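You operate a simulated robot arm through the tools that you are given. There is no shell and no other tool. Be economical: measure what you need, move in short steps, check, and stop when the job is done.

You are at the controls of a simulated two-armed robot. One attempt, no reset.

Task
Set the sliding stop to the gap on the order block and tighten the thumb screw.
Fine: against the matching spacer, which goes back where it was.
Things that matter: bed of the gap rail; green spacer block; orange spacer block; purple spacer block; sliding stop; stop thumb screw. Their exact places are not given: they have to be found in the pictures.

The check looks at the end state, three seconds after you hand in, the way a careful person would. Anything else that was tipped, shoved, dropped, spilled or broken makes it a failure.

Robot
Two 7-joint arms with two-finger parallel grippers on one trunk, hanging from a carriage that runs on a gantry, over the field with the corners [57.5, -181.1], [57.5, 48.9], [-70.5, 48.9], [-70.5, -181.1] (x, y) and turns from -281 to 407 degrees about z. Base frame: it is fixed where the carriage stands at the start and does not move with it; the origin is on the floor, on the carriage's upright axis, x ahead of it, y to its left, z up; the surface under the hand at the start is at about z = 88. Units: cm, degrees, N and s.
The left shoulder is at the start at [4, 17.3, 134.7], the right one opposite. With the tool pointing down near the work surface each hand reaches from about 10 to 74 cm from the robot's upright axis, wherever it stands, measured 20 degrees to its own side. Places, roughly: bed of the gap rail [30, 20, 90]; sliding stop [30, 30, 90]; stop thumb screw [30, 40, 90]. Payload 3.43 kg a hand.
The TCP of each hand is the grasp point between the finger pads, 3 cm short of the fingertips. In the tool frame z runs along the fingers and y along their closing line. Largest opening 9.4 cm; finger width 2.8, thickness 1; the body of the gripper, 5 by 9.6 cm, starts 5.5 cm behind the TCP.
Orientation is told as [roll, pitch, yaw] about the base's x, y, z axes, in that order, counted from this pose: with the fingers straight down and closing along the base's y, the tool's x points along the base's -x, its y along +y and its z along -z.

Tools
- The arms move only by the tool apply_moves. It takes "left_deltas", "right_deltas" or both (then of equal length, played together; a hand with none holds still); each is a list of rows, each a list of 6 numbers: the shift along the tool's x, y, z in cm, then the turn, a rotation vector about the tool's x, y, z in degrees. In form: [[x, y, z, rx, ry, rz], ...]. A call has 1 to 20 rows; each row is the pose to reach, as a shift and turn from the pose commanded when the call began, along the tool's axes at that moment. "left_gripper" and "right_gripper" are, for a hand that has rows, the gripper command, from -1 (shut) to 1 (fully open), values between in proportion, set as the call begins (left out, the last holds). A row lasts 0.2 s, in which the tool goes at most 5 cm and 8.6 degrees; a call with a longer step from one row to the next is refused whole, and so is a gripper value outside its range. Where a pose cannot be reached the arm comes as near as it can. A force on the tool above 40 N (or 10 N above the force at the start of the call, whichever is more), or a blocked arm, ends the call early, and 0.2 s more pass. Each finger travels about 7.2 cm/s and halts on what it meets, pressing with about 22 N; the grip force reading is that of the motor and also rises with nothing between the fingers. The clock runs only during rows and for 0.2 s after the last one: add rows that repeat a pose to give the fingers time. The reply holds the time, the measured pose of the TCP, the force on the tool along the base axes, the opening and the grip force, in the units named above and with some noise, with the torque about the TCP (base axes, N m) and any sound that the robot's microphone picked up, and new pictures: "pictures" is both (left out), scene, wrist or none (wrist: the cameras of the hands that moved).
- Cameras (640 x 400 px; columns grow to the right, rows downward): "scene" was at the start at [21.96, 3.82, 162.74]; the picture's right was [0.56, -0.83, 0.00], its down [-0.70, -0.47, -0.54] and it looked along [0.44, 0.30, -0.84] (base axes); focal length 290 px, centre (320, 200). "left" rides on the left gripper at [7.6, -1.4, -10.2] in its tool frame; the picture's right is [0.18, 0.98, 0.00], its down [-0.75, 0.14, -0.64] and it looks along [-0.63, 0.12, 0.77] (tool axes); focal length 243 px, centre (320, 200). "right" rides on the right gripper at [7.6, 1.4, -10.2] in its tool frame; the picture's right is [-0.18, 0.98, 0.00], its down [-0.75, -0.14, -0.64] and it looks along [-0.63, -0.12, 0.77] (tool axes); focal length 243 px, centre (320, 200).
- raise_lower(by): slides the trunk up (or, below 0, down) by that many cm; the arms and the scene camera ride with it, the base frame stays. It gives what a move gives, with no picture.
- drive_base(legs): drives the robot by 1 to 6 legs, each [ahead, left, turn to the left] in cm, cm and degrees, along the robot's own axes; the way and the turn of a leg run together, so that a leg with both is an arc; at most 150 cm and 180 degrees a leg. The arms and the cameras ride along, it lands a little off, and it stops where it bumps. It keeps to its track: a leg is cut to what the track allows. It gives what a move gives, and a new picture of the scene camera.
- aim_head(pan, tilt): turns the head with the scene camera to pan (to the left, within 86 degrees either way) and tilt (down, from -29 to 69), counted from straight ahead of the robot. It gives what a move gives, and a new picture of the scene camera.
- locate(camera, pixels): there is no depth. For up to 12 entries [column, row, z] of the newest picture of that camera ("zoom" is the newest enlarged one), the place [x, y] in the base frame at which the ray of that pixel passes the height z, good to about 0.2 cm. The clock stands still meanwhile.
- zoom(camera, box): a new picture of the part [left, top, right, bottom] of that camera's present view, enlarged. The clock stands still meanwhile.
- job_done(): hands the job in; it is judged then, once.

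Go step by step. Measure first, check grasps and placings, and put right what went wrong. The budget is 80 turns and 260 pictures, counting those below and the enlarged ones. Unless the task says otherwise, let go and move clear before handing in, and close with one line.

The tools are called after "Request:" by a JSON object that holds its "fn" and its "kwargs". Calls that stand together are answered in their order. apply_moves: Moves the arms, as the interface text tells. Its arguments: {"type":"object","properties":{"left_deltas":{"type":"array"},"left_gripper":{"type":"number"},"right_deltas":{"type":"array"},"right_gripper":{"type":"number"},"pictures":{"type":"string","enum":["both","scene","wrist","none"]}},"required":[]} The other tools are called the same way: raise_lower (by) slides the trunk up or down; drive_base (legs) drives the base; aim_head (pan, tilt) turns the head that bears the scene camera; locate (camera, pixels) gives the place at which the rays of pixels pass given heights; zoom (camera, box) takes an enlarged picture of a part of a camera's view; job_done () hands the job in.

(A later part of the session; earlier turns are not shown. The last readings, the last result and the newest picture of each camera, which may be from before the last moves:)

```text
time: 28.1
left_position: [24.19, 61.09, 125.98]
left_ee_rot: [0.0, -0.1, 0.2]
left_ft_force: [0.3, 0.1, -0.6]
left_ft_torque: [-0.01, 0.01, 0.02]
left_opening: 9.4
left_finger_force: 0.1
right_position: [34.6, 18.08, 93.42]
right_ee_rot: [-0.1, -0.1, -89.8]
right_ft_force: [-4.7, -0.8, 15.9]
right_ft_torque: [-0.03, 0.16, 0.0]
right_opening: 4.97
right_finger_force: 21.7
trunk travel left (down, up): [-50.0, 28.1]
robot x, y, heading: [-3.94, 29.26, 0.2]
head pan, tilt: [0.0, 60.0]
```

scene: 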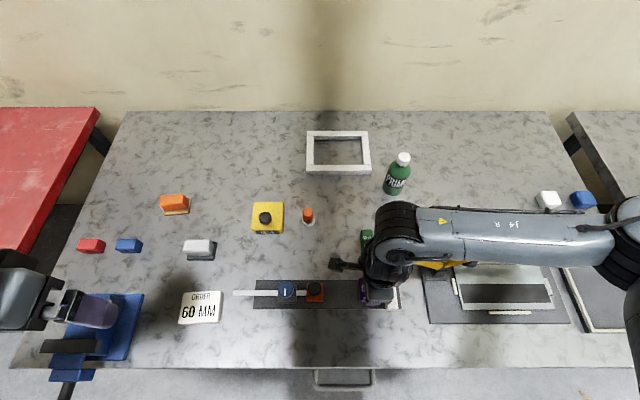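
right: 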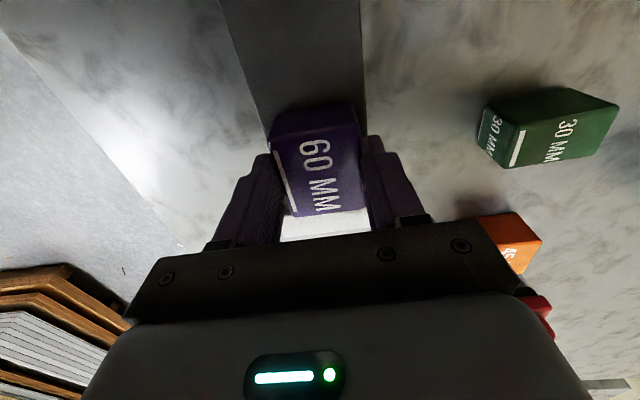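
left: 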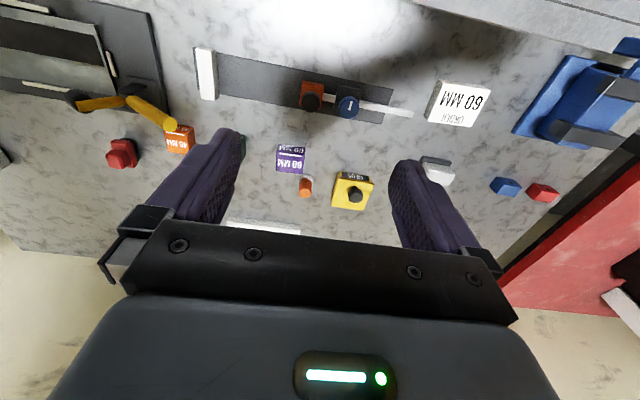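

Contact with the bed at z≈93.4. Easing up 0.1 and moving toward the anvil in small steps.

Request:
{"fn": "apply_moves", "kwargs": {"right_deltas": [[0, 0, -0.12, 0, 0, 0], [-0.2, 0, -0.12, 0, 0, 0], [-0.3, 0, -0.12, 0, 0, 0], [-0.3, 0, -0.12, 0, 0, 0]], "pictures": "none"}}

Request:
{"fn": "apply_moves", "kwargs": {"right_deltas": [[-0.1, 0, 0, 0, 0, 0], [-0.2, 0, 0, 0, 0, 0], [-0.2, 0, 0, 0, 0, 0]], "pictures": "wrist"}}

```text
time: 29.1
left_position: [24.28, 61.14, 125.9]
left_ee_rot: [-0.1, -0.1, 0.1]
left_ft_force: [-0.5, 0.6, -0.4]
left_ft_torque: [0.05, 0.01, 0.0]
left_opening: 9.4
left_finger_force: 0.1
right_position: [34.72, 17.68, 93.48]
right_ee_rot: [-0.1, 0.1, -89.9]
right_ft_force: [-0.4, 0.2, -1.0]
right_ft_torque: [0.01, 0.02, -0.02]
right_opening: 4.93
right_finger_force: 21.7
trunk travel left (down, up): [-50.0, 28.1]
robot x, y, heading: [-3.9, 29.92, -0.3]
head pan, tilt: [0.0, 60.0]
```

```text
time: 29.9
left_position: [24.14, 61.12, 126.04]
left_ee_rot: [-0.1, 0.0, 0.1]
left_ft_force: [0.1, -0.2, 0.1]
left_ft_torque: [-0.05, 0.0, 0.01]
left_opening: 9.4
left_finger_force: 0.1
right_position: [34.6, 17.53, 93.47]
right_ee_rot: [0.0, -0.1, -89.9]
right_ft_force: [0.9, -0.5, -0.7]
right_ft_torque: [0.01, 0.02, 0.0]
right_opening: 4.96
right_finger_force: 22.1
trunk travel left (down, up): [-50.0, 28.1]
robot x, y, heading: [-4.02, 29.73, -0.4]
head pan, tilt: [0.0, 60.0]
```

right: 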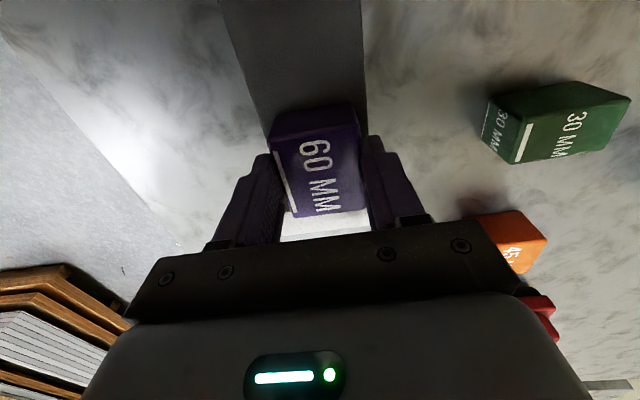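

Request:
{"fn": "apply_moves", "kwargs": {"right_deltas": [[-0.1, 0, 0, 0, 0, 0], [-0.2, 0, 0, 0, 0, 0], [-0.2, 0, 0, 0, 0, 0]], "pictures": "none"}}

Request:
{"fn": "apply_moves", "kwargs": {"right_deltas": [[-0.1, 0, 0, 0, 0, 0], [-0.15, 0, 0, 0, 0, 0], [-0.15, 0, 0, 0, 0, 0]], "pictures": "none"}}

```text
time: 30.7
left_position: [24.22, 61.12, 126.0]
left_ee_rot: [0.0, -0.1, 0.0]
left_ft_force: [-0.7, 0.1, -0.5]
left_ft_torque: [0.01, 0.02, 0.02]
left_opening: 9.41
left_finger_force: 0.1
right_position: [34.66, 17.29, 93.54]
right_ee_rot: [-0.1, -0.1, -89.8]
right_ft_force: [-0.5, 0.4, -0.5]
right_ft_torque: [0.03, -0.03, 0.0]
right_opening: 4.93
right_finger_force: 22.0
trunk travel left (down, up): [-50.0, 28.1]
robot x, y, heading: [-4.23, 29.63, -0.3]
head pan, tilt: [0.0, 60.0]
```

```text
time: 31.5
left_position: [24.22, 61.31, 125.98]
left_ee_rot: [0.0, 0.0, 0.0]
left_ft_force: [0.1, -0.3, -0.2]
left_ft_torque: [-0.02, 0.01, 0.0]
left_opening: 9.41
left_finger_force: 0.1
right_position: [34.63, 17.35, 93.51]
right_ee_rot: [-0.1, 0.2, -89.8]
right_ft_force: [0.2, 7.1, 0.0]
right_ft_torque: [0.21, 0.01, -0.16]
right_opening: 4.93
right_finger_force: 22.1
trunk travel left (down, up): [-50.0, 28.1]
robot x, y, heading: [-3.81, 29.54, -0.0]
head pan, tilt: [0.0, 60.0]
```

7 N against the anvil — the spacer is touching it. Setting down and opening the fingers.

Request:
{"fn": "apply_moves", "kwargs": {"right_deltas": [[0, 0, 0.12, 0, 0, 0], [0, 0, 0.12, 0, 0, 0]], "pictures": "none"}}

Request:
{"fn": "apply_moves", "kwargs": {"right_deltas": [[0, 0, 0, 0, 0, 0], [0, 0, 0, 0, 0, 0], [0, 0, 0, 0, 0, 0], [0, 0, -2, 0, 0, 0], [0, 0, -5, 0, 0, 0], [0, 0, -9, 0, 0, 0], [0, 0, -9, 0, 0, 0]], "right_gripper": 0.4, "pictures": "both"}}

```text
time: 32.1
left_position: [24.24, 61.26, 126.0]
left_ee_rot: [0.0, -0.2, 0.1]
left_ft_force: [-0.3, 0.2, 0.0]
left_ft_torque: [-0.01, -0.02, 0.01]
left_opening: 9.39
left_finger_force: 0.1
right_position: [34.65, 17.32, 93.33]
right_ee_rot: [0.0, 0.1, -89.8]
right_ft_force: [-2.5, 7.8, 13.9]
right_ft_torque: [-0.06, 0.04, -0.19]
right_opening: 4.94
right_finger_force: 21.9
trunk travel left (down, up): [-50.0, 28.1]
robot x, y, heading: [-3.61, 29.86, -0.3]
head pan, tilt: [0.0, 60.0]
```

```text
time: 33.7
left_position: [24.08, 61.13, 125.98]
left_ee_rot: [0.0, -0.1, 0.1]
left_ft_force: [0.2, -0.5, -0.3]
left_ft_torque: [-0.01, 0.03, 0.02]
left_opening: 9.44
left_finger_force: 0.0
right_position: [34.52, 17.03, 102.42]
right_ee_rot: [-0.1, 0.1, -90.0]
right_ft_force: [0.9, -0.1, -0.6]
right_ft_torque: [0.0, -0.03, 0.03]
right_opening: 6.59
right_finger_force: 0.0
trunk travel left (down, up): [-50.0, 28.1]
robot x, y, heading: [-3.64, 29.6, -0.1]
head pan, tilt: [0.0, 60.0]
```

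scene: 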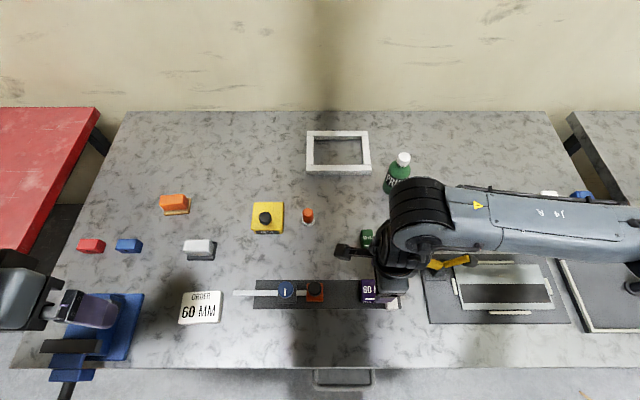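
right: 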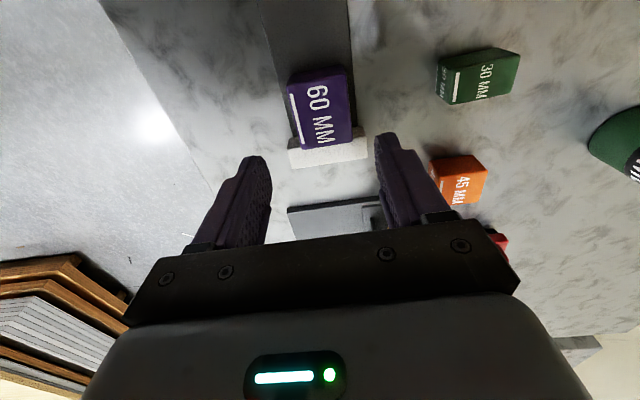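

Spacer sits flush to the anvil. Now moving the right hand over the sliding stop (y≈31) to look at its shape.

Request:
{"fn": "apply_moves", "kwargs": {"right_deltas": [[3.5, 0, -2, 0, 0, 0], [7, 0, -4, 0, 0, 0], [10.5, 0, -4, 0, 0, 0], [13.9, 0, -4, 0, 0, 0], [13.9, 0, -4, 0, 0, 0]], "pictures": "both"}}

Request:
{"fn": "zoom", "kwargs": {"camera": "right", "box": [240, 0, 440, 200]}}

Request:
{"fn": "zoom", "kwargs": {"camera": "scene", "box": [225, 235, 415, 345]}}

```text
time: 34.9
left_position: [24.16, 61.05, 125.91]
left_ee_rot: [0.0, -0.1, 0.1]
left_ft_force: [0.3, -0.1, -0.6]
left_ft_torque: [-0.03, 0.01, 0.0]
left_opening: 9.41
left_finger_force: 0.1
right_position: [34.63, 31.0, 106.26]
right_ee_rot: [-0.1, 0.0, -89.9]
right_ft_force: [-0.1, -0.2, -1.0]
right_ft_torque: [0.03, -0.01, -0.01]
right_opening: 6.59
right_finger_force: 0.1
trunk travel left (down, up): [-50.0, 28.1]
robot x, y, heading: [-3.95, 29.89, -0.1]
head pan, tilt: [0.0, 60.0]
```

scene: 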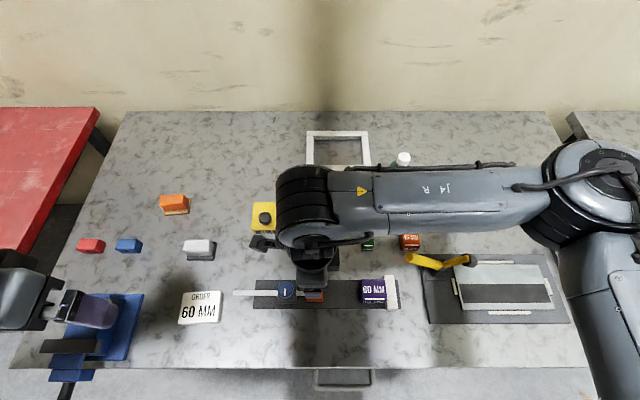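
right: 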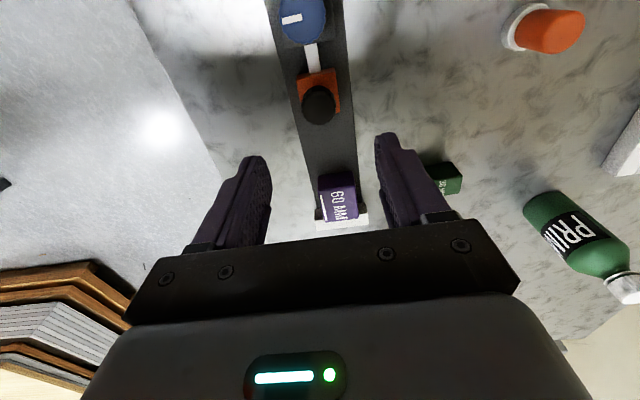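

```text
2.00 times, centred on (340, 100) of right
```

zoom: 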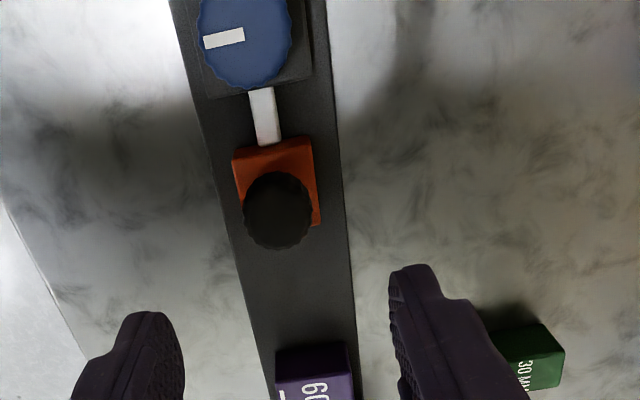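

```text
3.37 times, centred on (320, 290) of scene
```

zoom: 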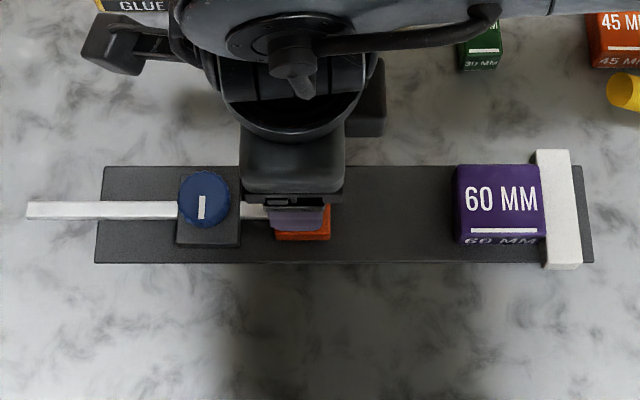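

Request:
{"fn": "locate", "kwargs": {"camera": "right", "pixels": [[296.5, 79, 91], [336.5, 69, 91], [340, 112, 91], [319, 105, 93], [319, 105, 95], [319, 105, 97], [303, 20, 93], [303, 20, 95], [303, 20, 97]]}}

Request:
{"fn": "locate", "kwargs": {"camera": "zoom", "pixels": [[203, 198, 93], [203, 198, 95], [203, 198, 97], [456, 165, 93], [458, 242, 89], [177, 247, 89], [241, 247, 89]]}}

```text
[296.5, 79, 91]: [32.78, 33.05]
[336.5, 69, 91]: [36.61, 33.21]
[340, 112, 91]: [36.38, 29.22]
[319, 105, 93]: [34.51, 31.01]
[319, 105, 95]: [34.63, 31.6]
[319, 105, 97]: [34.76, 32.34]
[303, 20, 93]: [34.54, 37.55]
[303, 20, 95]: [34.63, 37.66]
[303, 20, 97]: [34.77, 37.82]
```

```text
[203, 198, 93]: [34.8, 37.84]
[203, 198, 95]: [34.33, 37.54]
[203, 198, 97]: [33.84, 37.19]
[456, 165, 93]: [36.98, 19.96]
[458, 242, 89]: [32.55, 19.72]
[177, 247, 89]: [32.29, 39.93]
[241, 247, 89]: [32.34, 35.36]
```

Stop body is ≈3.9 cm wide at y 29.1–33.1 and its knob is at (34.6, 31.0). Descending to straddle it and gripping across x.

Request:
{"fn": "apply_moves", "kwargs": {"right_deltas": [[0, 0, 4, 0, 0, 0], [0, 0, 8, 0, 0, 0], [0, 0, 11, 0, 0, 0], [0, 0, 13, 0, 0, 0], [0, 0, 13.3, 0, 0, 0], [0, 0, 13.3, 0, 0, 0]], "pictures": "none"}}

Request:
{"fn": "apply_moves", "kwargs": {"right_deltas": [[0, 0, 0, 0, 0, 0], [0, 0, 0, 0, 0, 0], [0, 0, 0, 0, 0, 0], [0, 0, 0, 0, 0, 0]], "right_gripper": -0.6, "pictures": "both"}}

```text
time: 36.3
left_position: [24.15, 61.11, 126.0]
left_ee_rot: [-0.1, -0.1, 0.1]
left_ft_force: [0.2, -0.1, 0.0]
left_ft_torque: [-0.04, -0.04, -0.02]
left_opening: 9.39
left_finger_force: 0.1
right_position: [34.61, 31.01, 92.97]
right_ee_rot: [-0.1, 0.1, -89.9]
right_ft_force: [0.1, -0.4, 0.3]
right_ft_torque: [0.02, -0.04, -0.01]
right_opening: 6.58
right_finger_force: 0.0
trunk travel left (down, up): [-50.0, 28.1]
robot x, y, heading: [-4.38, 29.9, -0.1]
head pan, tilt: [0.0, 60.0]
```

```text
time: 37.3
left_position: [24.09, 61.2, 125.98]
left_ee_rot: [0.0, -0.1, 0.1]
left_ft_force: [-0.2, 0.0, 0.4]
left_ft_torque: [0.0, 0.0, -0.05]
left_opening: 9.41
left_finger_force: 0.1
right_position: [34.53, 31.05, 92.92]
right_ee_rot: [-0.2, -0.1, -89.9]
right_ft_force: [-4.4, 1.1, 2.4]
right_ft_torque: [-0.33, -0.04, -0.77]
right_opening: 3.98
right_finger_force: 45.4
trunk travel left (down, up): [-50.0, 28.1]
robot x, y, heading: [-3.79, 29.5, -0.2]
head pan, tilt: [0.0, 60.0]
```

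scene: 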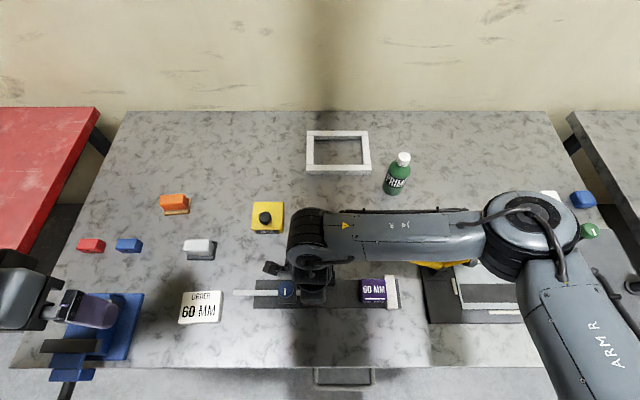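
right: 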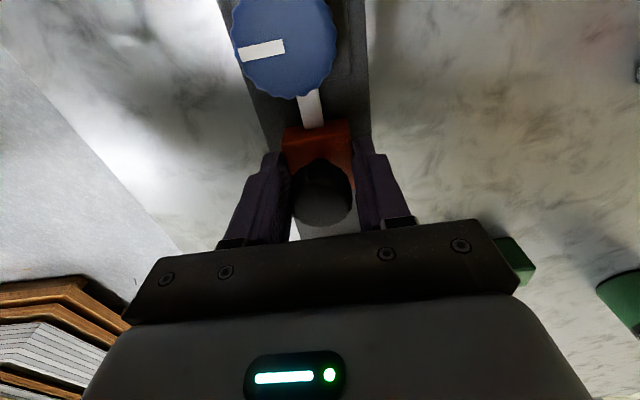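

Gripped at 3.98. Sliding toward the spacer, first 2 cm to feel the drag.

Request:
{"fn": "apply_moves", "kwargs": {"right_deltas": [[-0.5, 0, 0, 0, 0, 0], [-1, 0, 0, 0, 0, 0], [-1.5, 0, 0, 0, 0, 0], [-2, 0, 0, 0, 0, 0]], "pictures": "wrist"}}

```text
time: 38.3
left_position: [24.13, 60.99, 126.01]
left_ee_rot: [0.1, -0.1, 0.1]
left_ft_force: [-0.8, -0.1, 0.2]
left_ft_torque: [0.02, 0.0, 0.01]
left_opening: 9.38
left_finger_force: 0.1
right_position: [34.49, 29.05, 93.04]
right_ee_rot: [-0.2, 0.0, -89.9]
right_ft_force: [-3.0, -1.1, -8.5]
right_ft_torque: [1.11, -0.45, -1.01]
right_opening: 3.95
right_finger_force: 45.0
trunk travel left (down, up): [-50.0, 28.1]
robot x, y, heading: [-4.06, 29.76, -0.1]
head pan, tilt: [0.0, 60.0]
```

right: 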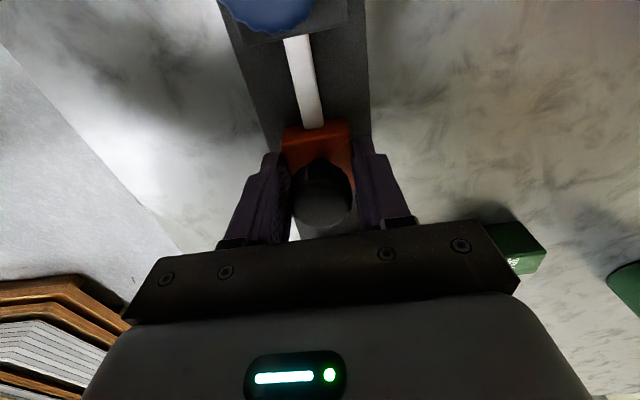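

Slides freely. Going 6 cm more, leaving about 1 cm.

Request:
{"fn": "apply_moves", "kwargs": {"right_deltas": [[-0.7, 0, 0, 0, 0, 0], [-1.4, 0, 0, 0, 0, 0], [-2.1, 0, 0, 0, 0, 0], [-2.8, 0, 0, 0, 0, 0], [-3.5, 0, 0, 0, 0, 0], [-4.2, 0, 0, 0, 0, 0], [-4.9, 0, 0, 0, 0, 0], [-5.6, 0, 0, 0, 0, 0], [-6.0, 0, 0, 0, 0, 0], [-6.0, 0, 0, 0, 0, 0]], "pictures": "scene"}}

Request:
{"fn": "zoom", "kwargs": {"camera": "scene", "box": [225, 235, 415, 345]}}

```text
time: 40.5
left_position: [24.18, 61.21, 126.06]
left_ee_rot: [0.0, 0.0, 0.1]
left_ft_force: [-0.2, -1.0, 0.5]
left_ft_torque: [0.01, 0.01, 0.03]
left_opening: 9.41
left_finger_force: 0.0
right_position: [34.57, 23.04, 93.02]
right_ee_rot: [-0.2, 0.2, -89.8]
right_ft_force: [-10.1, 0.0, 15.2]
right_ft_torque: [-0.14, -0.02, -0.95]
right_opening: 3.96
right_finger_force: 45.6
trunk travel left (down, up): [-50.0, 28.1]
robot x, y, heading: [-3.6, 29.63, -0.1]
head pan, tilt: [0.0, 60.0]
```

scene: 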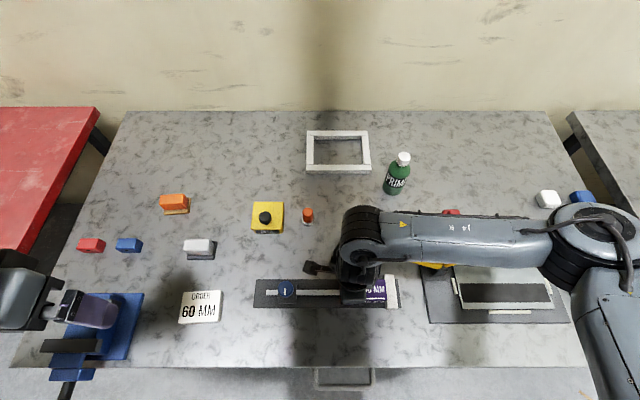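

```text
3.37 times, centred on (320, 290) of scene
```

zoom: 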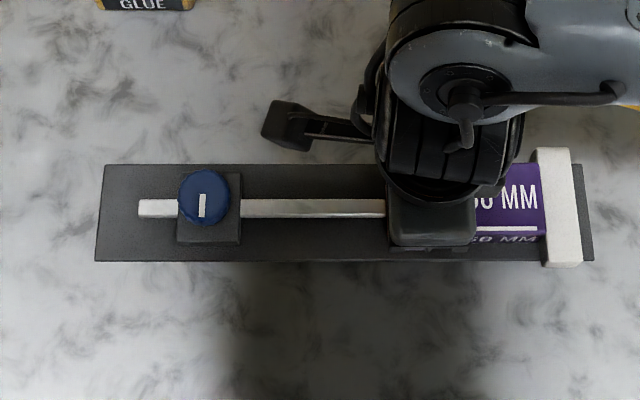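

About 1 cm left. Closing in small steps, watching y force.

Request:
{"fn": "apply_moves", "kwargs": {"right_deltas": [[-0.3, 0, 0, 0, 0, 0], [-0.6, 0, 0, 0, 0, 0], [-0.6, 0, 0, 0, 0, 0]], "pictures": "none"}}

Request:
{"fn": "apply_moves", "kwargs": {"right_deltas": [[-0.1, 0, 0, 0, 0, 0], [-0.2, 0, 0, 0, 0, 0], [-0.2, 0, 0, 0, 0, 0]], "pictures": "none"}}

Request:
{"fn": "apply_moves", "kwargs": {"right_deltas": [[-0.1, 0, 0, 0, 0, 0], [-0.15, 0, 0, 0, 0, 0], [-0.15, 0, 0, 0, 0, 0]], "pictures": "none"}}

```text
time: 41.3
left_position: [24.12, 61.19, 126.11]
left_ee_rot: [-0.1, 0.0, 0.2]
left_ft_force: [0.0, 0.2, 0.4]
left_ft_torque: [0.0, -0.01, -0.03]
left_opening: 9.39
left_finger_force: 0.1
right_position: [34.65, 22.52, 92.97]
right_ee_rot: [-0.1, 0.0, -90.0]
right_ft_force: [-8.1, 1.4, 12.4]
right_ft_torque: [0.7, -0.04, -0.61]
right_opening: 3.97
right_finger_force: 44.4
trunk travel left (down, up): [-50.0, 28.1]
robot x, y, heading: [-3.85, 29.75, -0.1]
head pan, tilt: [0.0, 60.0]
```

```text
time: 42.1
left_position: [24.2, 61.14, 125.96]
left_ee_rot: [0.0, -0.1, 0.3]
left_ft_force: [-0.1, 0.2, 0.0]
left_ft_torque: [-0.01, -0.03, 0.03]
left_opening: 9.39
left_finger_force: 0.1
right_position: [34.56, 22.27, 92.84]
right_ee_rot: [-0.1, 0.0, -89.9]
right_ft_force: [-4.2, 1.1, -1.3]
right_ft_torque: [1.14, -0.28, -0.74]
right_opening: 4.0
right_finger_force: 45.0
trunk travel left (down, up): [-50.0, 28.1]
robot x, y, heading: [-4.24, 29.59, 0.2]
head pan, tilt: [0.0, 60.0]
```

```text
time: 42.9
left_position: [24.19, 61.19, 125.93]
left_ee_rot: [0.0, -0.2, 0.1]
left_ft_force: [0.0, -1.3, 0.1]
left_ft_torque: [0.02, 0.04, 0.01]
left_opening: 9.39
left_finger_force: 0.0
right_position: [34.52, 22.1, 93.05]
right_ee_rot: [0.0, 0.1, -89.8]
right_ft_force: [-0.7, 4.6, -6.1]
right_ft_torque: [-0.63, 0.03, -1.05]
right_opening: 3.96
right_finger_force: 45.7
trunk travel left (down, up): [-50.0, 28.1]
robot x, y, heading: [-4.05, 29.6, -0.2]
head pan, tilt: [0.0, 60.0]
```

Request:
{"fn": "apply_moves", "kwargs": {"right_deltas": [[-0.1, 0, 0, 0, 0, 0], [-0.1, 0, 0, 0, 0, 0]], "pictures": "none"}}

Request:
{"fn": "apply_moves", "kwargs": {"right_deltas": [[-0.1, 0, 0, 0, 0, 0], [-0.1, 0, 0, 0, 0, 0]], "pictures": "scene"}}

Request:
{"fn": "zoom", "kwargs": {"camera": "scene", "box": [310, 255, 410, 325]}}

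```text
time: 43.5
left_position: [24.18, 61.22, 126.03]
left_ee_rot: [0.0, -0.1, 0.1]
left_ft_force: [-1.0, 0.2, 1.2]
left_ft_torque: [-0.03, 0.01, 0.02]
left_opening: 9.42
left_finger_force: 0.1
right_position: [34.57, 22.14, 93.09]
right_ee_rot: [-0.1, 0.0, -89.9]
right_ft_force: [2.1, 7.5, -16.7]
right_ft_torque: [-0.54, -0.21, -0.82]
right_opening: 3.94
right_finger_force: 45.1
trunk travel left (down, up): [-50.0, 28.1]
robot x, y, heading: [-3.82, 29.59, -0.1]
head pan, tilt: [0.0, 60.0]
```

```text
time: 44.1
left_position: [24.14, 61.22, 125.95]
left_ee_rot: [0.1, -0.1, 0.1]
left_ft_force: [-0.5, -1.0, 0.3]
left_ft_torque: [-0.01, -0.02, -0.02]
left_opening: 9.37
left_finger_force: 0.1
right_position: [34.47, 22.13, 92.95]
right_ee_rot: [-0.3, 0.1, -89.9]
right_ft_force: [1.0, 7.9, -21.4]
right_ft_torque: [-0.01, -0.06, -0.8]
right_opening: 3.97
right_finger_force: 44.9
trunk travel left (down, up): [-50.0, 28.1]
robot x, y, heading: [-3.93, 30.05, -0.1]
head pan, tilt: [0.0, 60.0]
```

scene: 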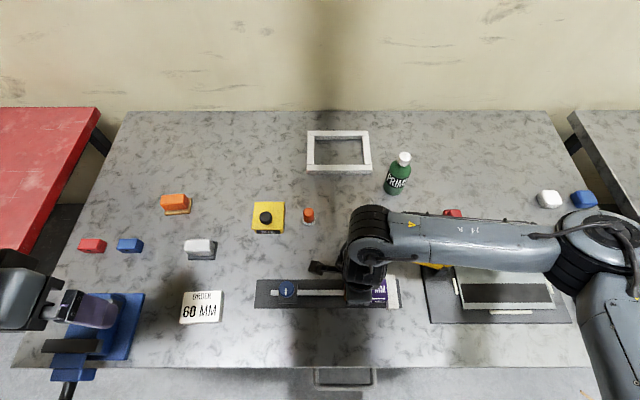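

```text
5.71 times, centred on (360, 290) of scene
```

zoom: 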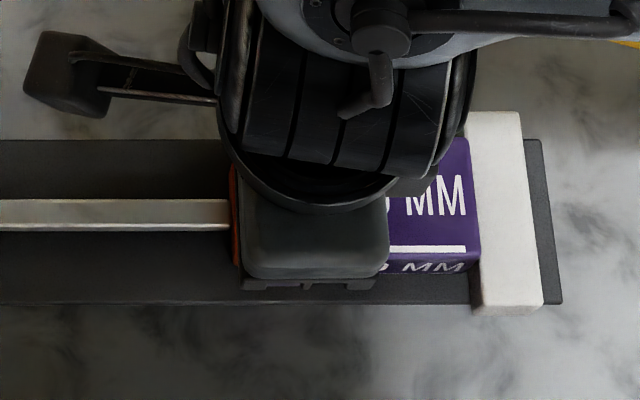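

The stop halted at y≈22.1 with ~8 N reaction, so it is against the spacer. Opening, lifting straight up and clearing the right hand to the side.

Request:
{"fn": "apply_moves", "kwargs": {"right_deltas": [[0, 0, 0, 0, 0, 0], [0, 0, 0, 0, 0, 0], [0, 0, 0, 0, 0, 0], [0, 0, 0, 0, 0, 0]], "right_gripper": 0.4, "pictures": "none"}}

Request:
{"fn": "apply_moves", "kwargs": {"right_deltas": [[0, 0, -3, 0, 0, 0], [0, 0, -7, 0, 0, 0], [0, 0, -11, 0, 0, 0], [0, 0, -15, 0, 0, 0], [0, 0, -19, 0, 0, 0], [-4, 0, -20, 0, 0, 0], [-8, 0, -20, 0, 0, 0], [-12, 0, -20, 0, 0, 0], [-15, 0, -20, 0, 0, 0], [-15, 0, -20, 0, 0, 0]], "pictures": "both"}}

Request:
{"fn": "zoom", "kwargs": {"camera": "scene", "box": [225, 235, 415, 345]}}

```text
time: 45.1
left_position: [24.22, 61.07, 126.02]
left_ee_rot: [0.0, -0.1, 0.1]
left_ft_force: [-0.3, 0.0, -0.3]
left_ft_torque: [0.01, 0.04, 0.0]
left_opening: 9.41
left_finger_force: 0.1
right_position: [34.66, 21.88, 92.96]
right_ee_rot: [-0.1, 0.1, -89.8]
right_ft_force: [0.4, 0.2, -0.1]
right_ft_torque: [-0.01, 0.02, -0.04]
right_opening: 6.56
right_finger_force: 0.1
trunk travel left (down, up): [-50.0, 28.1]
robot x, y, heading: [-3.91, 29.75, -0.1]
head pan, tilt: [0.0, 60.0]
```

```text
time: 47.3
left_position: [24.2, 61.22, 126.07]
left_ee_rot: [0.0, -0.1, 0.1]
left_ft_force: [-0.3, 0.1, -0.2]
left_ft_torque: [0.01, 0.03, 0.01]
left_opening: 9.39
left_finger_force: 0.1
right_position: [34.79, 7.12, 113.22]
right_ee_rot: [0.0, 0.0, -89.7]
right_ft_force: [0.4, -0.2, 0.3]
right_ft_torque: [0.02, -0.01, 0.01]
right_opening: 6.58
right_finger_force: 0.0
trunk travel left (down, up): [-50.0, 28.1]
robot x, y, heading: [-4.08, 29.79, -0.0]
head pan, tilt: [0.0, 60.0]
```

scene: 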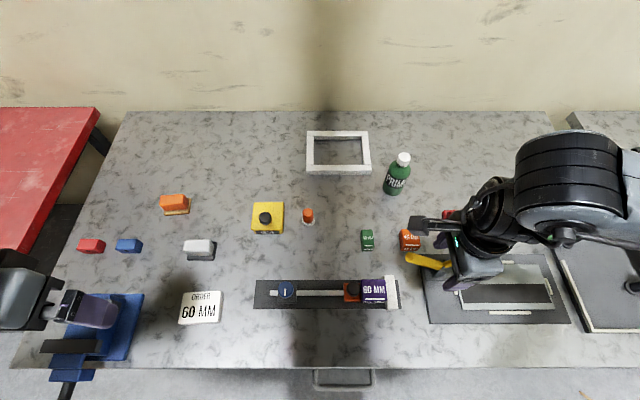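
right: 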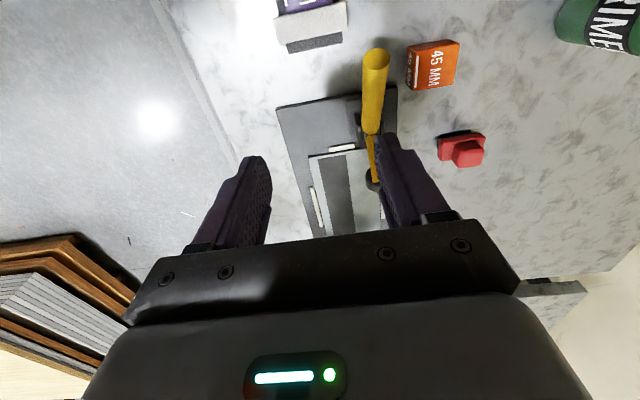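

```text
3.37 times, centred on (320, 290) of scene
```

zoom: 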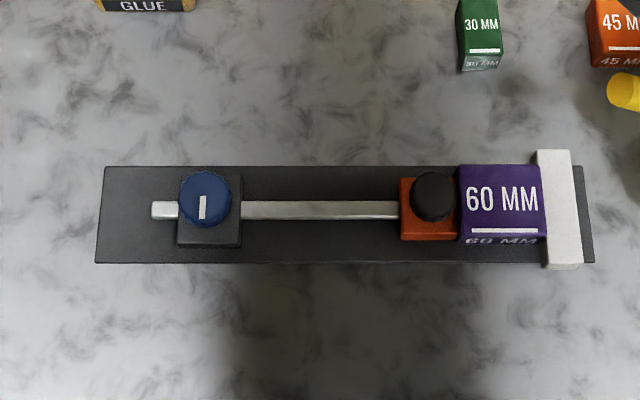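

The stop is seated on the spacer. Now bringing the left hand over the blue screw at (34.6, 37.65) with yaw +80, so it can turn clockwise.

Request:
{"fn": "apply_moves", "kwargs": {"left_deltas": [[-1, -2.4, 1, 0, 0, -8], [-2, -4.8, 2.5, 0, 0, -16], [-3, -7.2, 4, 0, 0, -24], [-4, -9.6, 6, 0, 0, -32], [-5, -12, 8, 0, 0, -40], [-6, -14.4, 10, 0, 0, -48], [-7, -16.8, 12, 0, 0, -56], [-8, -19.2, 14, 0, 0, -64], [-9, -21.6, 16, 0, 0, -72], [-10.4, -23.5, 17, 0, 0, -80], [-10.4, -23.5, 17, 0, 0, -80]], "left_gripper": 0.3, "pictures": "both"}}

```text
time: 49.7
left_position: [56.51, 79.45, 118.55]
left_ee_rot: [-0.1, -0.1, 80.1]
left_ft_force: [0.3, 0.3, 0.0]
left_ft_torque: [-0.04, 0.0, -0.03]
left_opening: 6.13
left_finger_force: 0.1
left hand out of reach, approached as far as the arm can: row 2, 3, 4, 5, 6, 7, 8, 9, 10, 11
right_position: [34.69, 7.16, 113.21]
right_ee_rot: [0.0, 0.0, -89.9]
right_ft_force: [0.3, 0.5, -0.1]
right_ft_torque: [0.0, 0.03, -0.01]
right_opening: 6.57
right_finger_force: 0.0
trunk travel left (down, up): [-50.0, 28.1]
robot x, y, heading: [-3.79, 29.74, -0.2]
head pan, tilt: [0.0, 60.0]
```

scene: 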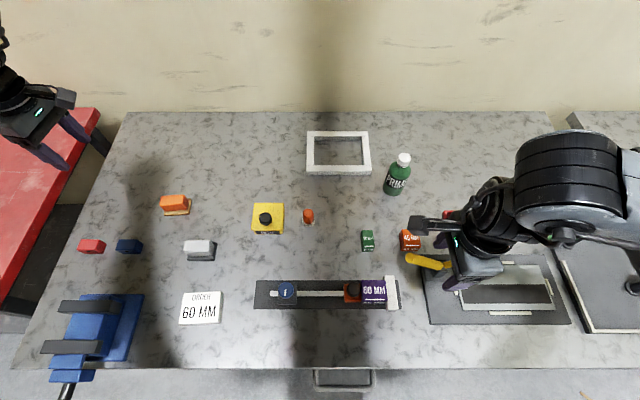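
left: 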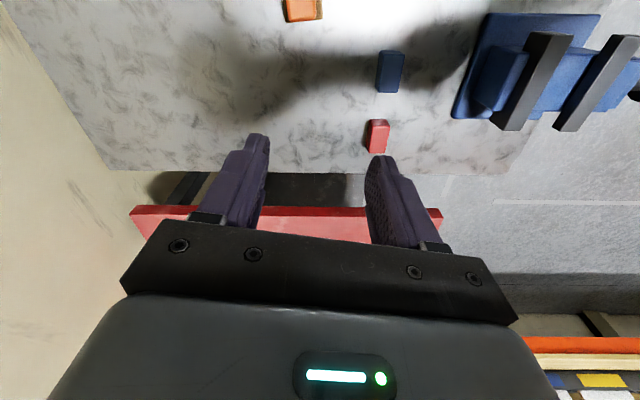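

The orientation is reached but the hand drifted to (56.5, 79.5). Checking what the commanded pose is with a null move.

Request:
{"fn": "apply_moves", "kwargs": {"left_deltas": [[0, 0, 0, 0, 0, 0]], "pictures": "none"}}

```text
time: 50.1
left_position: [56.31, 79.45, 118.46]
left_ee_rot: [0.0, 0.0, 80.0]
left_ft_force: [0.4, -0.1, 1.2]
left_ft_torque: [0.01, -0.04, -0.01]
left_opening: 6.1
left_finger_force: 0.1
right_position: [34.74, 7.27, 113.08]
right_ee_rot: [-0.2, 0.0, -89.8]
right_ft_force: [0.5, -0.3, -0.4]
right_ft_torque: [0.02, -0.02, -0.02]
right_opening: 6.6
right_finger_force: 0.0
trunk travel left (down, up): [-50.0, 28.1]
robot x, y, heading: [-4.09, 30.07, -0.3]
head pan, tilt: [0.0, 60.0]
```

Request:
{"fn": "apply_moves", "kwargs": {"left_deltas": [[1.5, 0, 0, 0, 0, 0], [3, 0, 0, 0, 0, 0], [3, 0, 0, 0, 0, 0]], "pictures": "none"}}

```text
time: 50.9
left_position: [56.24, 79.32, 118.47]
left_ee_rot: [-0.2, -0.1, 80.2]
left_ft_force: [0.1, 0.1, -0.7]
left_ft_torque: [-0.03, 0.02, -0.02]
left_opening: 6.11
left_finger_force: 0.1
left hand out of reach, approached as far as the arm can: row 1, 2, 3
right_position: [34.63, 7.13, 113.22]
right_ee_rot: [-0.1, 0.0, -89.7]
right_ft_force: [0.4, 0.2, 0.2]
right_ft_torque: [-0.02, -0.01, 0.02]
right_opening: 6.61
right_finger_force: 0.0
trunk travel left (down, up): [-50.0, 28.1]
robot x, y, heading: [-4.04, 29.8, 0.2]
head pan, tilt: [0.0, 60.0]
```

The stored command is an unreachable point near (26, 32, 105). I'll walk the command out to about (45, 55, 118), which is reachable.

Request:
{"fn": "apply_moves", "kwargs": {"left_deltas": [[0, 0, -4, 0, 0, 0], [0, 0, -8, 0, 0, 0], [-3, -2, -11, 0, 0, 0], [-7, -4, -13, 0, 0, 0], [-11, -6, -13, 0, 0, 0], [-15, -8, -13, 0, 0, 0], [-19, -10, -13, 0, 0, 0], [-22.5, -12, -13, 0, 0, 0], [-25.9, -14.4, -13, 0, 0, 0], [-25.9, -14.4, -13, 0, 0, 0], [-25.9, -14.4, -13, 0, 0, 0]], "pictures": "scene"}}

```text
time: 53.3
left_position: [51.35, 96.37, 123.45]
left_ee_rot: [-0.2, 0.1, 80.0]
left_ft_force: [0.3, 0.1, -0.6]
left_ft_torque: [-0.03, -0.02, -0.01]
left_opening: 6.08
left_finger_force: 0.0
left hand out of reach, approached as far as the arm can: row 1, 2, 3, 4, 5, 6, 7, 8, 9, 10, 11
right_position: [34.56, 7.08, 113.26]
right_ee_rot: [0.0, 0.0, -89.8]
right_ft_force: [-0.2, -0.7, 0.9]
right_ft_torque: [-0.03, 0.02, -0.04]
right_opening: 6.61
right_finger_force: 0.1
trunk travel left (down, up): [-50.0, 28.1]
robot x, y, heading: [-4.01, 29.59, -0.1]
head pan, tilt: [0.0, 60.0]
```

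scene: 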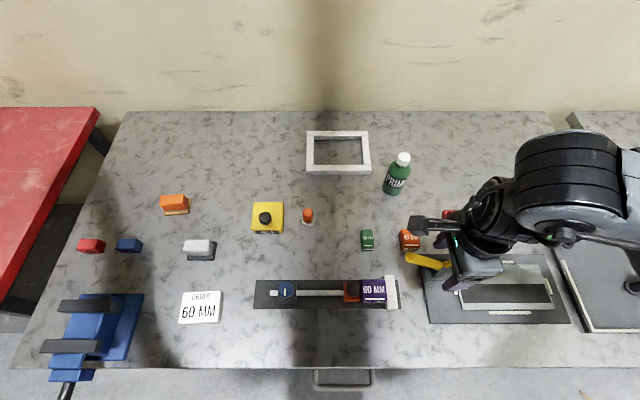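

The readings are ambiguous, so I'll undo the yaw in place to bring the arm back to a free posture.

Request:
{"fn": "apply_moves", "kwargs": {"left_deltas": [[0, 0, 0, 0, 0, 8], [0, 0, 0, 0, 0, 16], [0, 0, 0, 0, 0, 24], [0, 0, 0, 0, 0, 32], [0, 0, 0, 0, 0, 40], [0, 0, 0, 0, 0, 48], [0, 0, 0, 0, 0, 56], [0, 0, 0, 0, 0, 64], [0, 0, 0, 0, 0, 72], [0, 0, 0, 0, 0, 80], [0, 0, 0, 0, 0, 80]], "pictures": "both"}}

```text
time: 55.7
left_position: [51.25, 96.08, 123.77]
left_ee_rot: [0.0, -0.1, 0.1]
left_ft_force: [0.2, 0.9, -0.2]
left_ft_torque: [-0.04, 0.01, -0.01]
left_opening: 6.12
left_finger_force: 0.1
right_position: [34.62, 7.18, 113.24]
right_ee_rot: [-0.1, 0.0, -89.7]
right_ft_force: [-0.6, 0.4, -0.1]
right_ft_torque: [-0.02, 0.0, 0.01]
right_opening: 6.56
right_finger_force: 0.0
trunk travel left (down, up): [-50.0, 28.1]
robot x, y, heading: [-4.03, 30.05, -0.1]
head pan, tilt: [0.0, 60.0]
```

scene: 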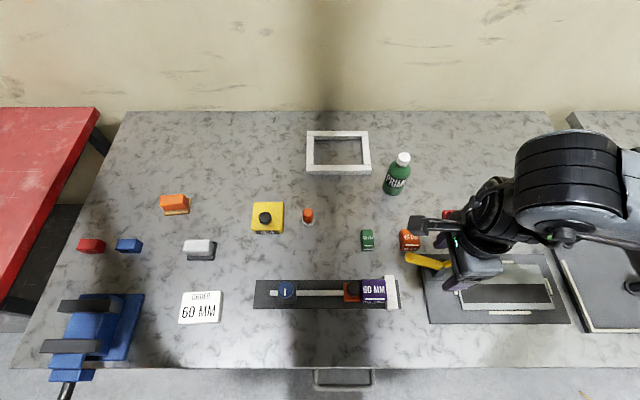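
left: 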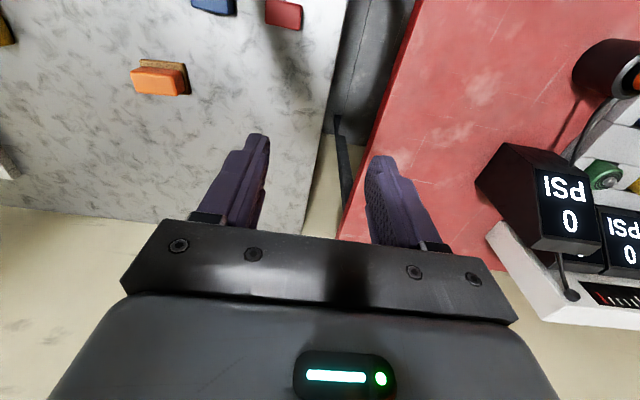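

Commanded equals achieved now (yaw back to 0 at (51, 96)). Moving at yaw 0 to about (45, 50, 116).

Request:
{"fn": "apply_moves", "kwargs": {"left_deltas": [[0.6, -4.6, 0.5, 0, 0, 0], [1.2, -9.2, 1.5, 0, 0, 0], [1.8, -13.8, 2.5, 0, 0, 0], [2.4, -18.4, 3.5, 0, 0, 0], [3, -23, 4.5, 0, 0, 0], [3.6, -27.6, 5.5, 0, 0, 0], [4.2, -32.2, 6.5, 0, 0, 0], [4.8, -36.8, 7, 0, 0, 0], [5.4, -41.4, 7.5, 0, 0, 0], [6, -46, 7.7, 0, 0, 0], [6, -46, 7.7, 0, 0, 0]], "pictures": "both"}}

```text
time: 58.1
left_position: [45.15, 50.0, 116.09]
left_ee_rot: [0.0, -0.2, 0.2]
left_ft_force: [0.1, 0.5, -0.4]
left_ft_torque: [0.0, 0.02, 0.0]
left_opening: 6.1
left_finger_force: 0.1
right_position: [34.61, 7.15, 113.13]
right_ee_rot: [-0.2, -0.1, -89.8]
right_ft_force: [0.9, -0.5, 0.3]
right_ft_torque: [-0.01, 0.0, -0.03]
right_opening: 6.57
right_finger_force: 0.0
trunk travel left (down, up): [-50.0, 28.1]
robot x, y, heading: [-3.89, 29.84, -0.2]
head pan, tilt: [0.0, 60.0]
```

scene: 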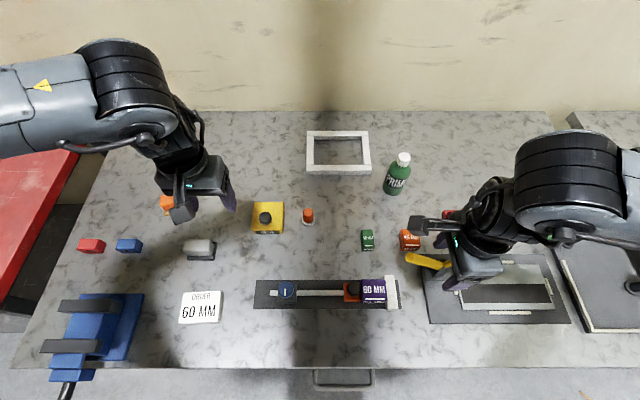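
left: 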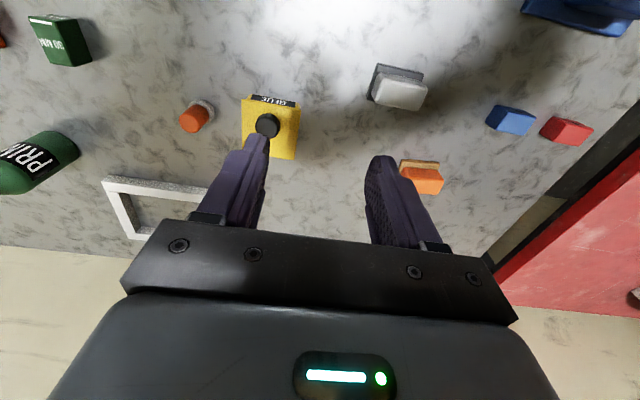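

Left arm is in a good posture now. Rotating to yaw +80 here first.

Request:
{"fn": "apply_moves", "kwargs": {"left_deltas": [[0, 0, 0, 0, 0, -8], [0, 0, 0, 0, 0, -16], [0, 0, 0, 0, 0, -24], [0, 0, 0, 0, 0, -32], [0, 0, 0, 0, 0, -40], [0, 0, 0, 0, 0, -48], [0, 0, 0, 0, 0, -56], [0, 0, 0, 0, 0, -64], [0, 0, 0, 0, 0, -72], [0, 0, 0, 0, 0, -80], [0, 0, 0, 0, 0, -80]], "pictures": "none"}}

```text
time: 60.5
left_position: [56.73, 78.73, 118.69]
left_ee_rot: [-0.5, 0.0, 80.2]
left_ft_force: [0.5, 0.4, -0.4]
left_ft_torque: [-0.01, 0.0, 0.02]
left_opening: 6.09
left_finger_force: 0.0
left hand out of reach, approached as far as the arm can: row 3, 4, 5, 6, 7, 8, 9, 10, 11
right_position: [34.58, 7.09, 113.15]
right_ee_rot: [-0.1, 0.1, -89.9]
right_ft_force: [0.6, 0.8, -0.2]
right_ft_torque: [0.01, 0.01, -0.03]
right_opening: 6.58
right_finger_force: 0.0
trunk travel left (down, up): [-50.0, 28.1]
robot x, y, heading: [-3.83, 29.71, -0.2]
head pan, tilt: [0.0, 60.0]
```

Positive yaw is out of range for this wrist, but negative (clockwise) is free — which is just what tightening needs. Rotating back to yaw ≈ +10 and going above the screw.

Request:
{"fn": "apply_moves", "kwargs": {"left_deltas": [[0, 0, 0, 0, 0, 8], [0, 0, 0, 0, 0, 16], [0, 0, 0, 0, 0, 24], [0, 0, 0, 0, 0, 32], [0, 0, 0, 0, 0, 40], [0, 0, 0, 0, 0, 48], [0, 0, 0, 0, 0, 56], [0, 0, 0, 0, 0, 64], [0, 0, 0, 0, 0, 70], [4.4, 1.5, 0.5, 0, 0, 70], [8.8, 3, 1, 0, 0, 70], [13.2, 4.5, 2, 0, 0, 70], [17.6, 6, 3, 0, 0, 70], [22, 7.5, 4, 0, 0, 70], [26.4, 9, 5, 0, 0, 70], [30.8, 10.5, 6, 0, 0, 70], [35.2, 12, 7, 0, 0, 70], [39.6, 13.3, 8, 0, 0, 70], [44.2, 14.6, 8.7, 0, 0, 70], [44.2, 14.6, 8.7, 0, 0, 70]], "left_gripper": 0.3, "pictures": "both"}}

```text
time: 64.7
left_position: [41.97, 48.15, 111.38]
left_ee_rot: [-0.1, 0.0, 9.9]
left_ft_force: [0.8, 0.3, 0.0]
left_ft_torque: [-0.01, 0.01, 0.0]
left_opening: 6.12
left_finger_force: 0.1
left hand out of reach, approached as far as the arm can: row 17, 18, 19, 20
right_position: [34.61, 7.17, 113.29]
right_ee_rot: [-0.1, 0.0, -89.8]
right_ft_force: [0.2, -0.8, -0.4]
right_ft_torque: [0.01, -0.03, 0.0]
right_opening: 6.59
right_finger_force: 0.1
trunk travel left (down, up): [-50.0, 28.1]
robot x, y, heading: [-4.01, 29.82, 0.2]
head pan, tilt: [0.0, 60.0]
```

scene: 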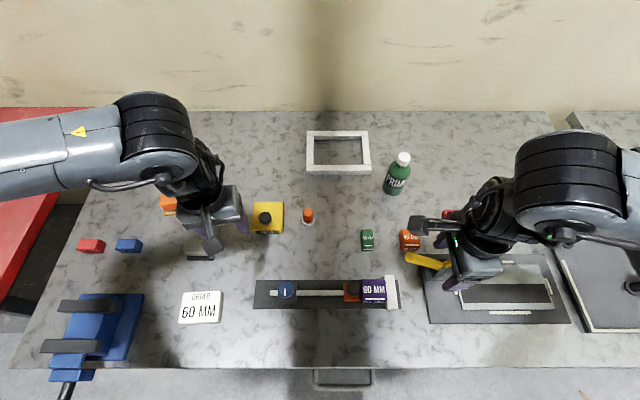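
left: 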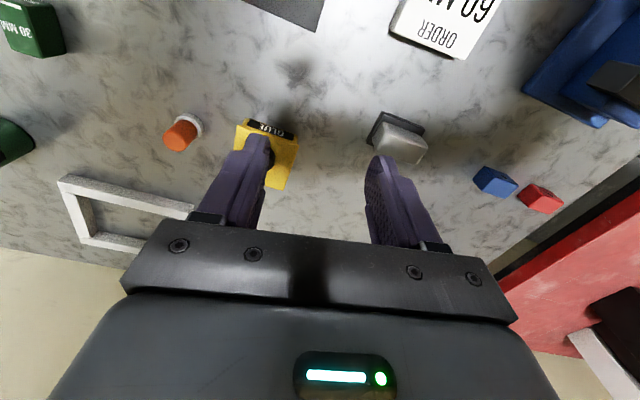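

Yaw +10 limits reach here; turning to yaw −15 and then moving over the screw.

Request:
{"fn": "apply_moves", "kwargs": {"left_deltas": [[0, 0, 0, 0, 0, 8], [0, 0, 0, 0, 0, 16], [0, 0, 0, 0, 0, 25], [3, -3, 0, 0, 0, 25], [6, -6, 0, 0, 0, 25], [9.1, -9.07, 0, 0, 0, 25], [9.1, -9.07, 0, 0, 0, 25]], "pictures": "both"}}

```text
refused: row 3 steps farther than a row can; nothing moved
```

Request:
{"fn": "apply_moves", "kwargs": {"left_deltas": [[0, 0, 0, 0, 0, 8], [0, 0, 0, 0, 0, 16], [0, 0, 0, 0, 0, 24], [3, -3, 0, 0, 0, 25], [6, -6, 0, 0, 0, 25], [9.1, -9.07, 0, 0, 0, 25], [9.1, -9.07, 0, 0, 0, 25]], "pictures": "both"}}

```text
time: 66.3
left_position: [33.37, 42.95, 112.75]
left_ee_rot: [-0.1, -0.2, -15.0]
left_ft_force: [0.5, -0.7, -0.1]
left_ft_torque: [-0.03, 0.03, 0.01]
left_opening: 6.11
left_finger_force: 0.1
left hand out of reach, approached as far as the arm can: row 4, 5, 6, 7
right_position: [34.66, 7.07, 113.24]
right_ee_rot: [-0.1, 0.0, -89.7]
right_ft_force: [0.2, 0.1, 0.0]
right_ft_torque: [0.0, 0.0, -0.03]
right_opening: 6.59
right_finger_force: 0.1
trunk travel left (down, up): [-50.0, 28.1]
robot x, y, heading: [-3.63, 29.78, -0.1]
head pan, tilt: [0.0, 60.0]
```

scene: 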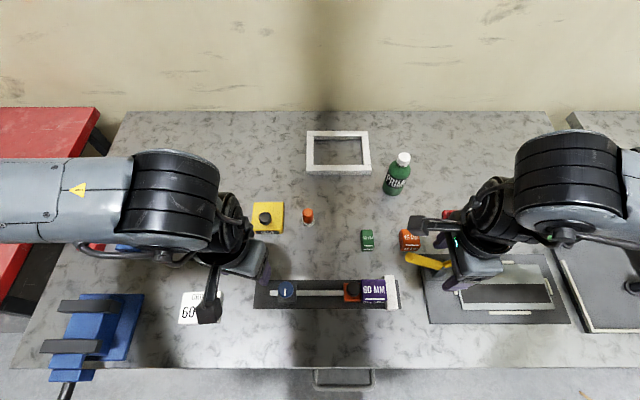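
left: 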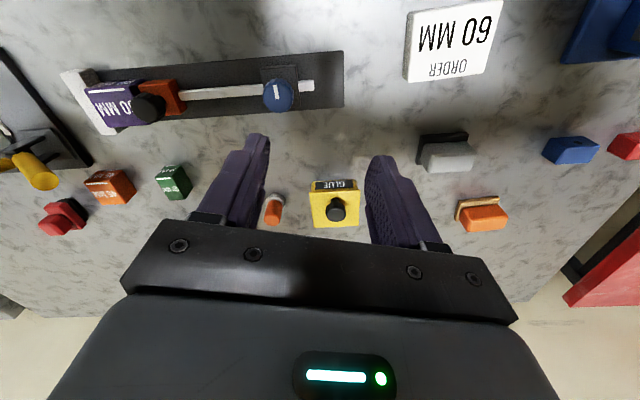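

Left arm is too folded at this height. Raising the trunk 16 cm gives more room below the shoulder.

Request:
{"fn": "raise_lower", "kwargs": {"by": 16}}

Request:
{"fn": "apply_moves", "kwargs": {"left_deltas": [[0, 0, 4, 0, 0, 0], [0, 0, 8, 0, 0, 0], [0, 0, 12, 0, 0, 0], [0, 0, 16, 0, 0, 0], [0, 0, 18, 0, 0, 0], [0, 0, 18, 0, 0, 0]], "pictures": "wrist"}}

```text
time: 68.1
left_position: [33.51, 42.9, 128.77]
left_ee_rot: [0.0, -0.3, -14.9]
left_ft_force: [-0.2, 0.3, -0.5]
left_ft_torque: [-0.01, 0.0, 0.03]
left_opening: 6.1
left_finger_force: 0.1
right_position: [34.69, 7.1, 129.26]
right_ee_rot: [0.0, -0.1, -89.8]
right_ft_force: [0.2, -0.7, 0.5]
right_ft_torque: [0.0, -0.02, 0.0]
right_opening: 6.58
right_finger_force: 0.1
trunk travel left (down, up): [-66.0, 12.1]
robot x, y, heading: [-4.06, 29.92, -0.3]
head pan, tilt: [0.0, 60.0]
```

```text
time: 69.5
left_position: [32.54, 49.09, 116.07]
left_ee_rot: [-0.2, -0.3, -15.0]
left_ft_force: [-1.0, 0.0, 0.0]
left_ft_torque: [0.04, 0.0, 0.0]
left_opening: 6.08
left_finger_force: 0.0
left hand out of reach, approached as far as the arm can: row 1, 2, 3, 4, 5, 6
right_position: [34.66, 6.97, 129.1]
right_ee_rot: [-0.1, 0.0, -89.9]
right_ft_force: [0.4, -0.2, -0.2]
right_ft_torque: [-0.01, -0.02, 0.0]
right_opening: 6.59
right_finger_force: 0.0
trunk travel left (down, up): [-66.0, 12.1]
robot x, y, heading: [-3.4, 30.06, -0.1]
head pan, tilt: [0.0, 60.0]
```

left: 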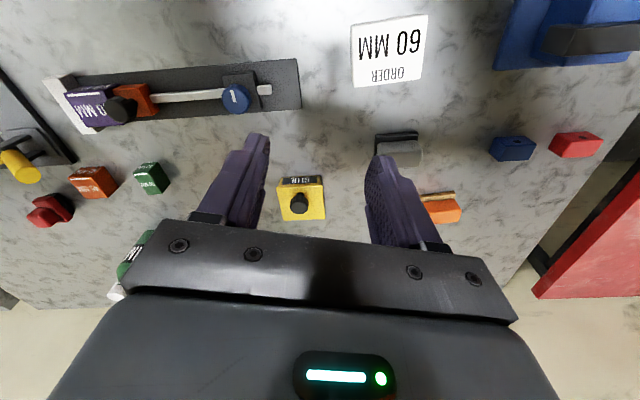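

The left arm's yaw limit is the trouble; the right arm handled this area well, so it will do the screw. Parking the left hand up and out, then lowering the trunk again.

Request:
{"fn": "apply_moves", "kwargs": {"left_deltas": [[0, 0, -4, 0, 0, 0], [-1.5, 4, -6, 0, 0, 0], [-3, 8, -8, 0, 0, 0], [-4.5, 12, -10, 0, 0, 0], [-5.8, 16, -12, 0, 0, 0], [-5.8, 17, -14, 0, 0, 0], [-5.8, 17, -14, 0, 0, 0]], "pictures": "none"}}

Request:
{"fn": "raise_lower", "kwargs": {"by": -16}}

```text
time: 71.1
left_position: [42.48, 64.11, 130.11]
left_ee_rot: [-0.1, 0.0, -14.9]
left_ft_force: [-0.1, 0.0, -0.8]
left_ft_torque: [-0.02, 0.0, 0.01]
left_opening: 6.09
left_finger_force: 0.0
right_position: [34.67, 7.18, 129.21]
right_ee_rot: [-0.1, -0.1, -89.7]
right_ft_force: [0.4, 0.1, -0.4]
right_ft_torque: [0.0, -0.02, -0.02]
right_opening: 6.58
right_finger_force: 0.1
trunk travel left (down, up): [-66.0, 12.1]
robot x, y, heading: [-4.41, 29.75, -0.2]
head pan, tilt: [0.0, 60.0]
```

```text
time: 72.9
left_position: [42.43, 64.09, 114.12]
left_ee_rot: [-0.1, -0.2, -14.8]
left_ft_force: [-0.7, -0.2, 0.8]
left_ft_torque: [-0.02, -0.01, 0.0]
left_opening: 6.11
left_finger_force: 0.1
right_position: [34.62, 7.21, 113.18]
right_ee_rot: [-0.1, 0.1, -89.8]
right_ft_force: [0.9, 0.2, -0.1]
right_ft_torque: [0.0, -0.01, 0.03]
right_opening: 6.57
right_finger_force: 0.0
trunk travel left (down, up): [-50.0, 28.1]
robot x, y, heading: [-3.93, 29.92, 0.0]
head pan, tilt: [0.0, 60.0]
```

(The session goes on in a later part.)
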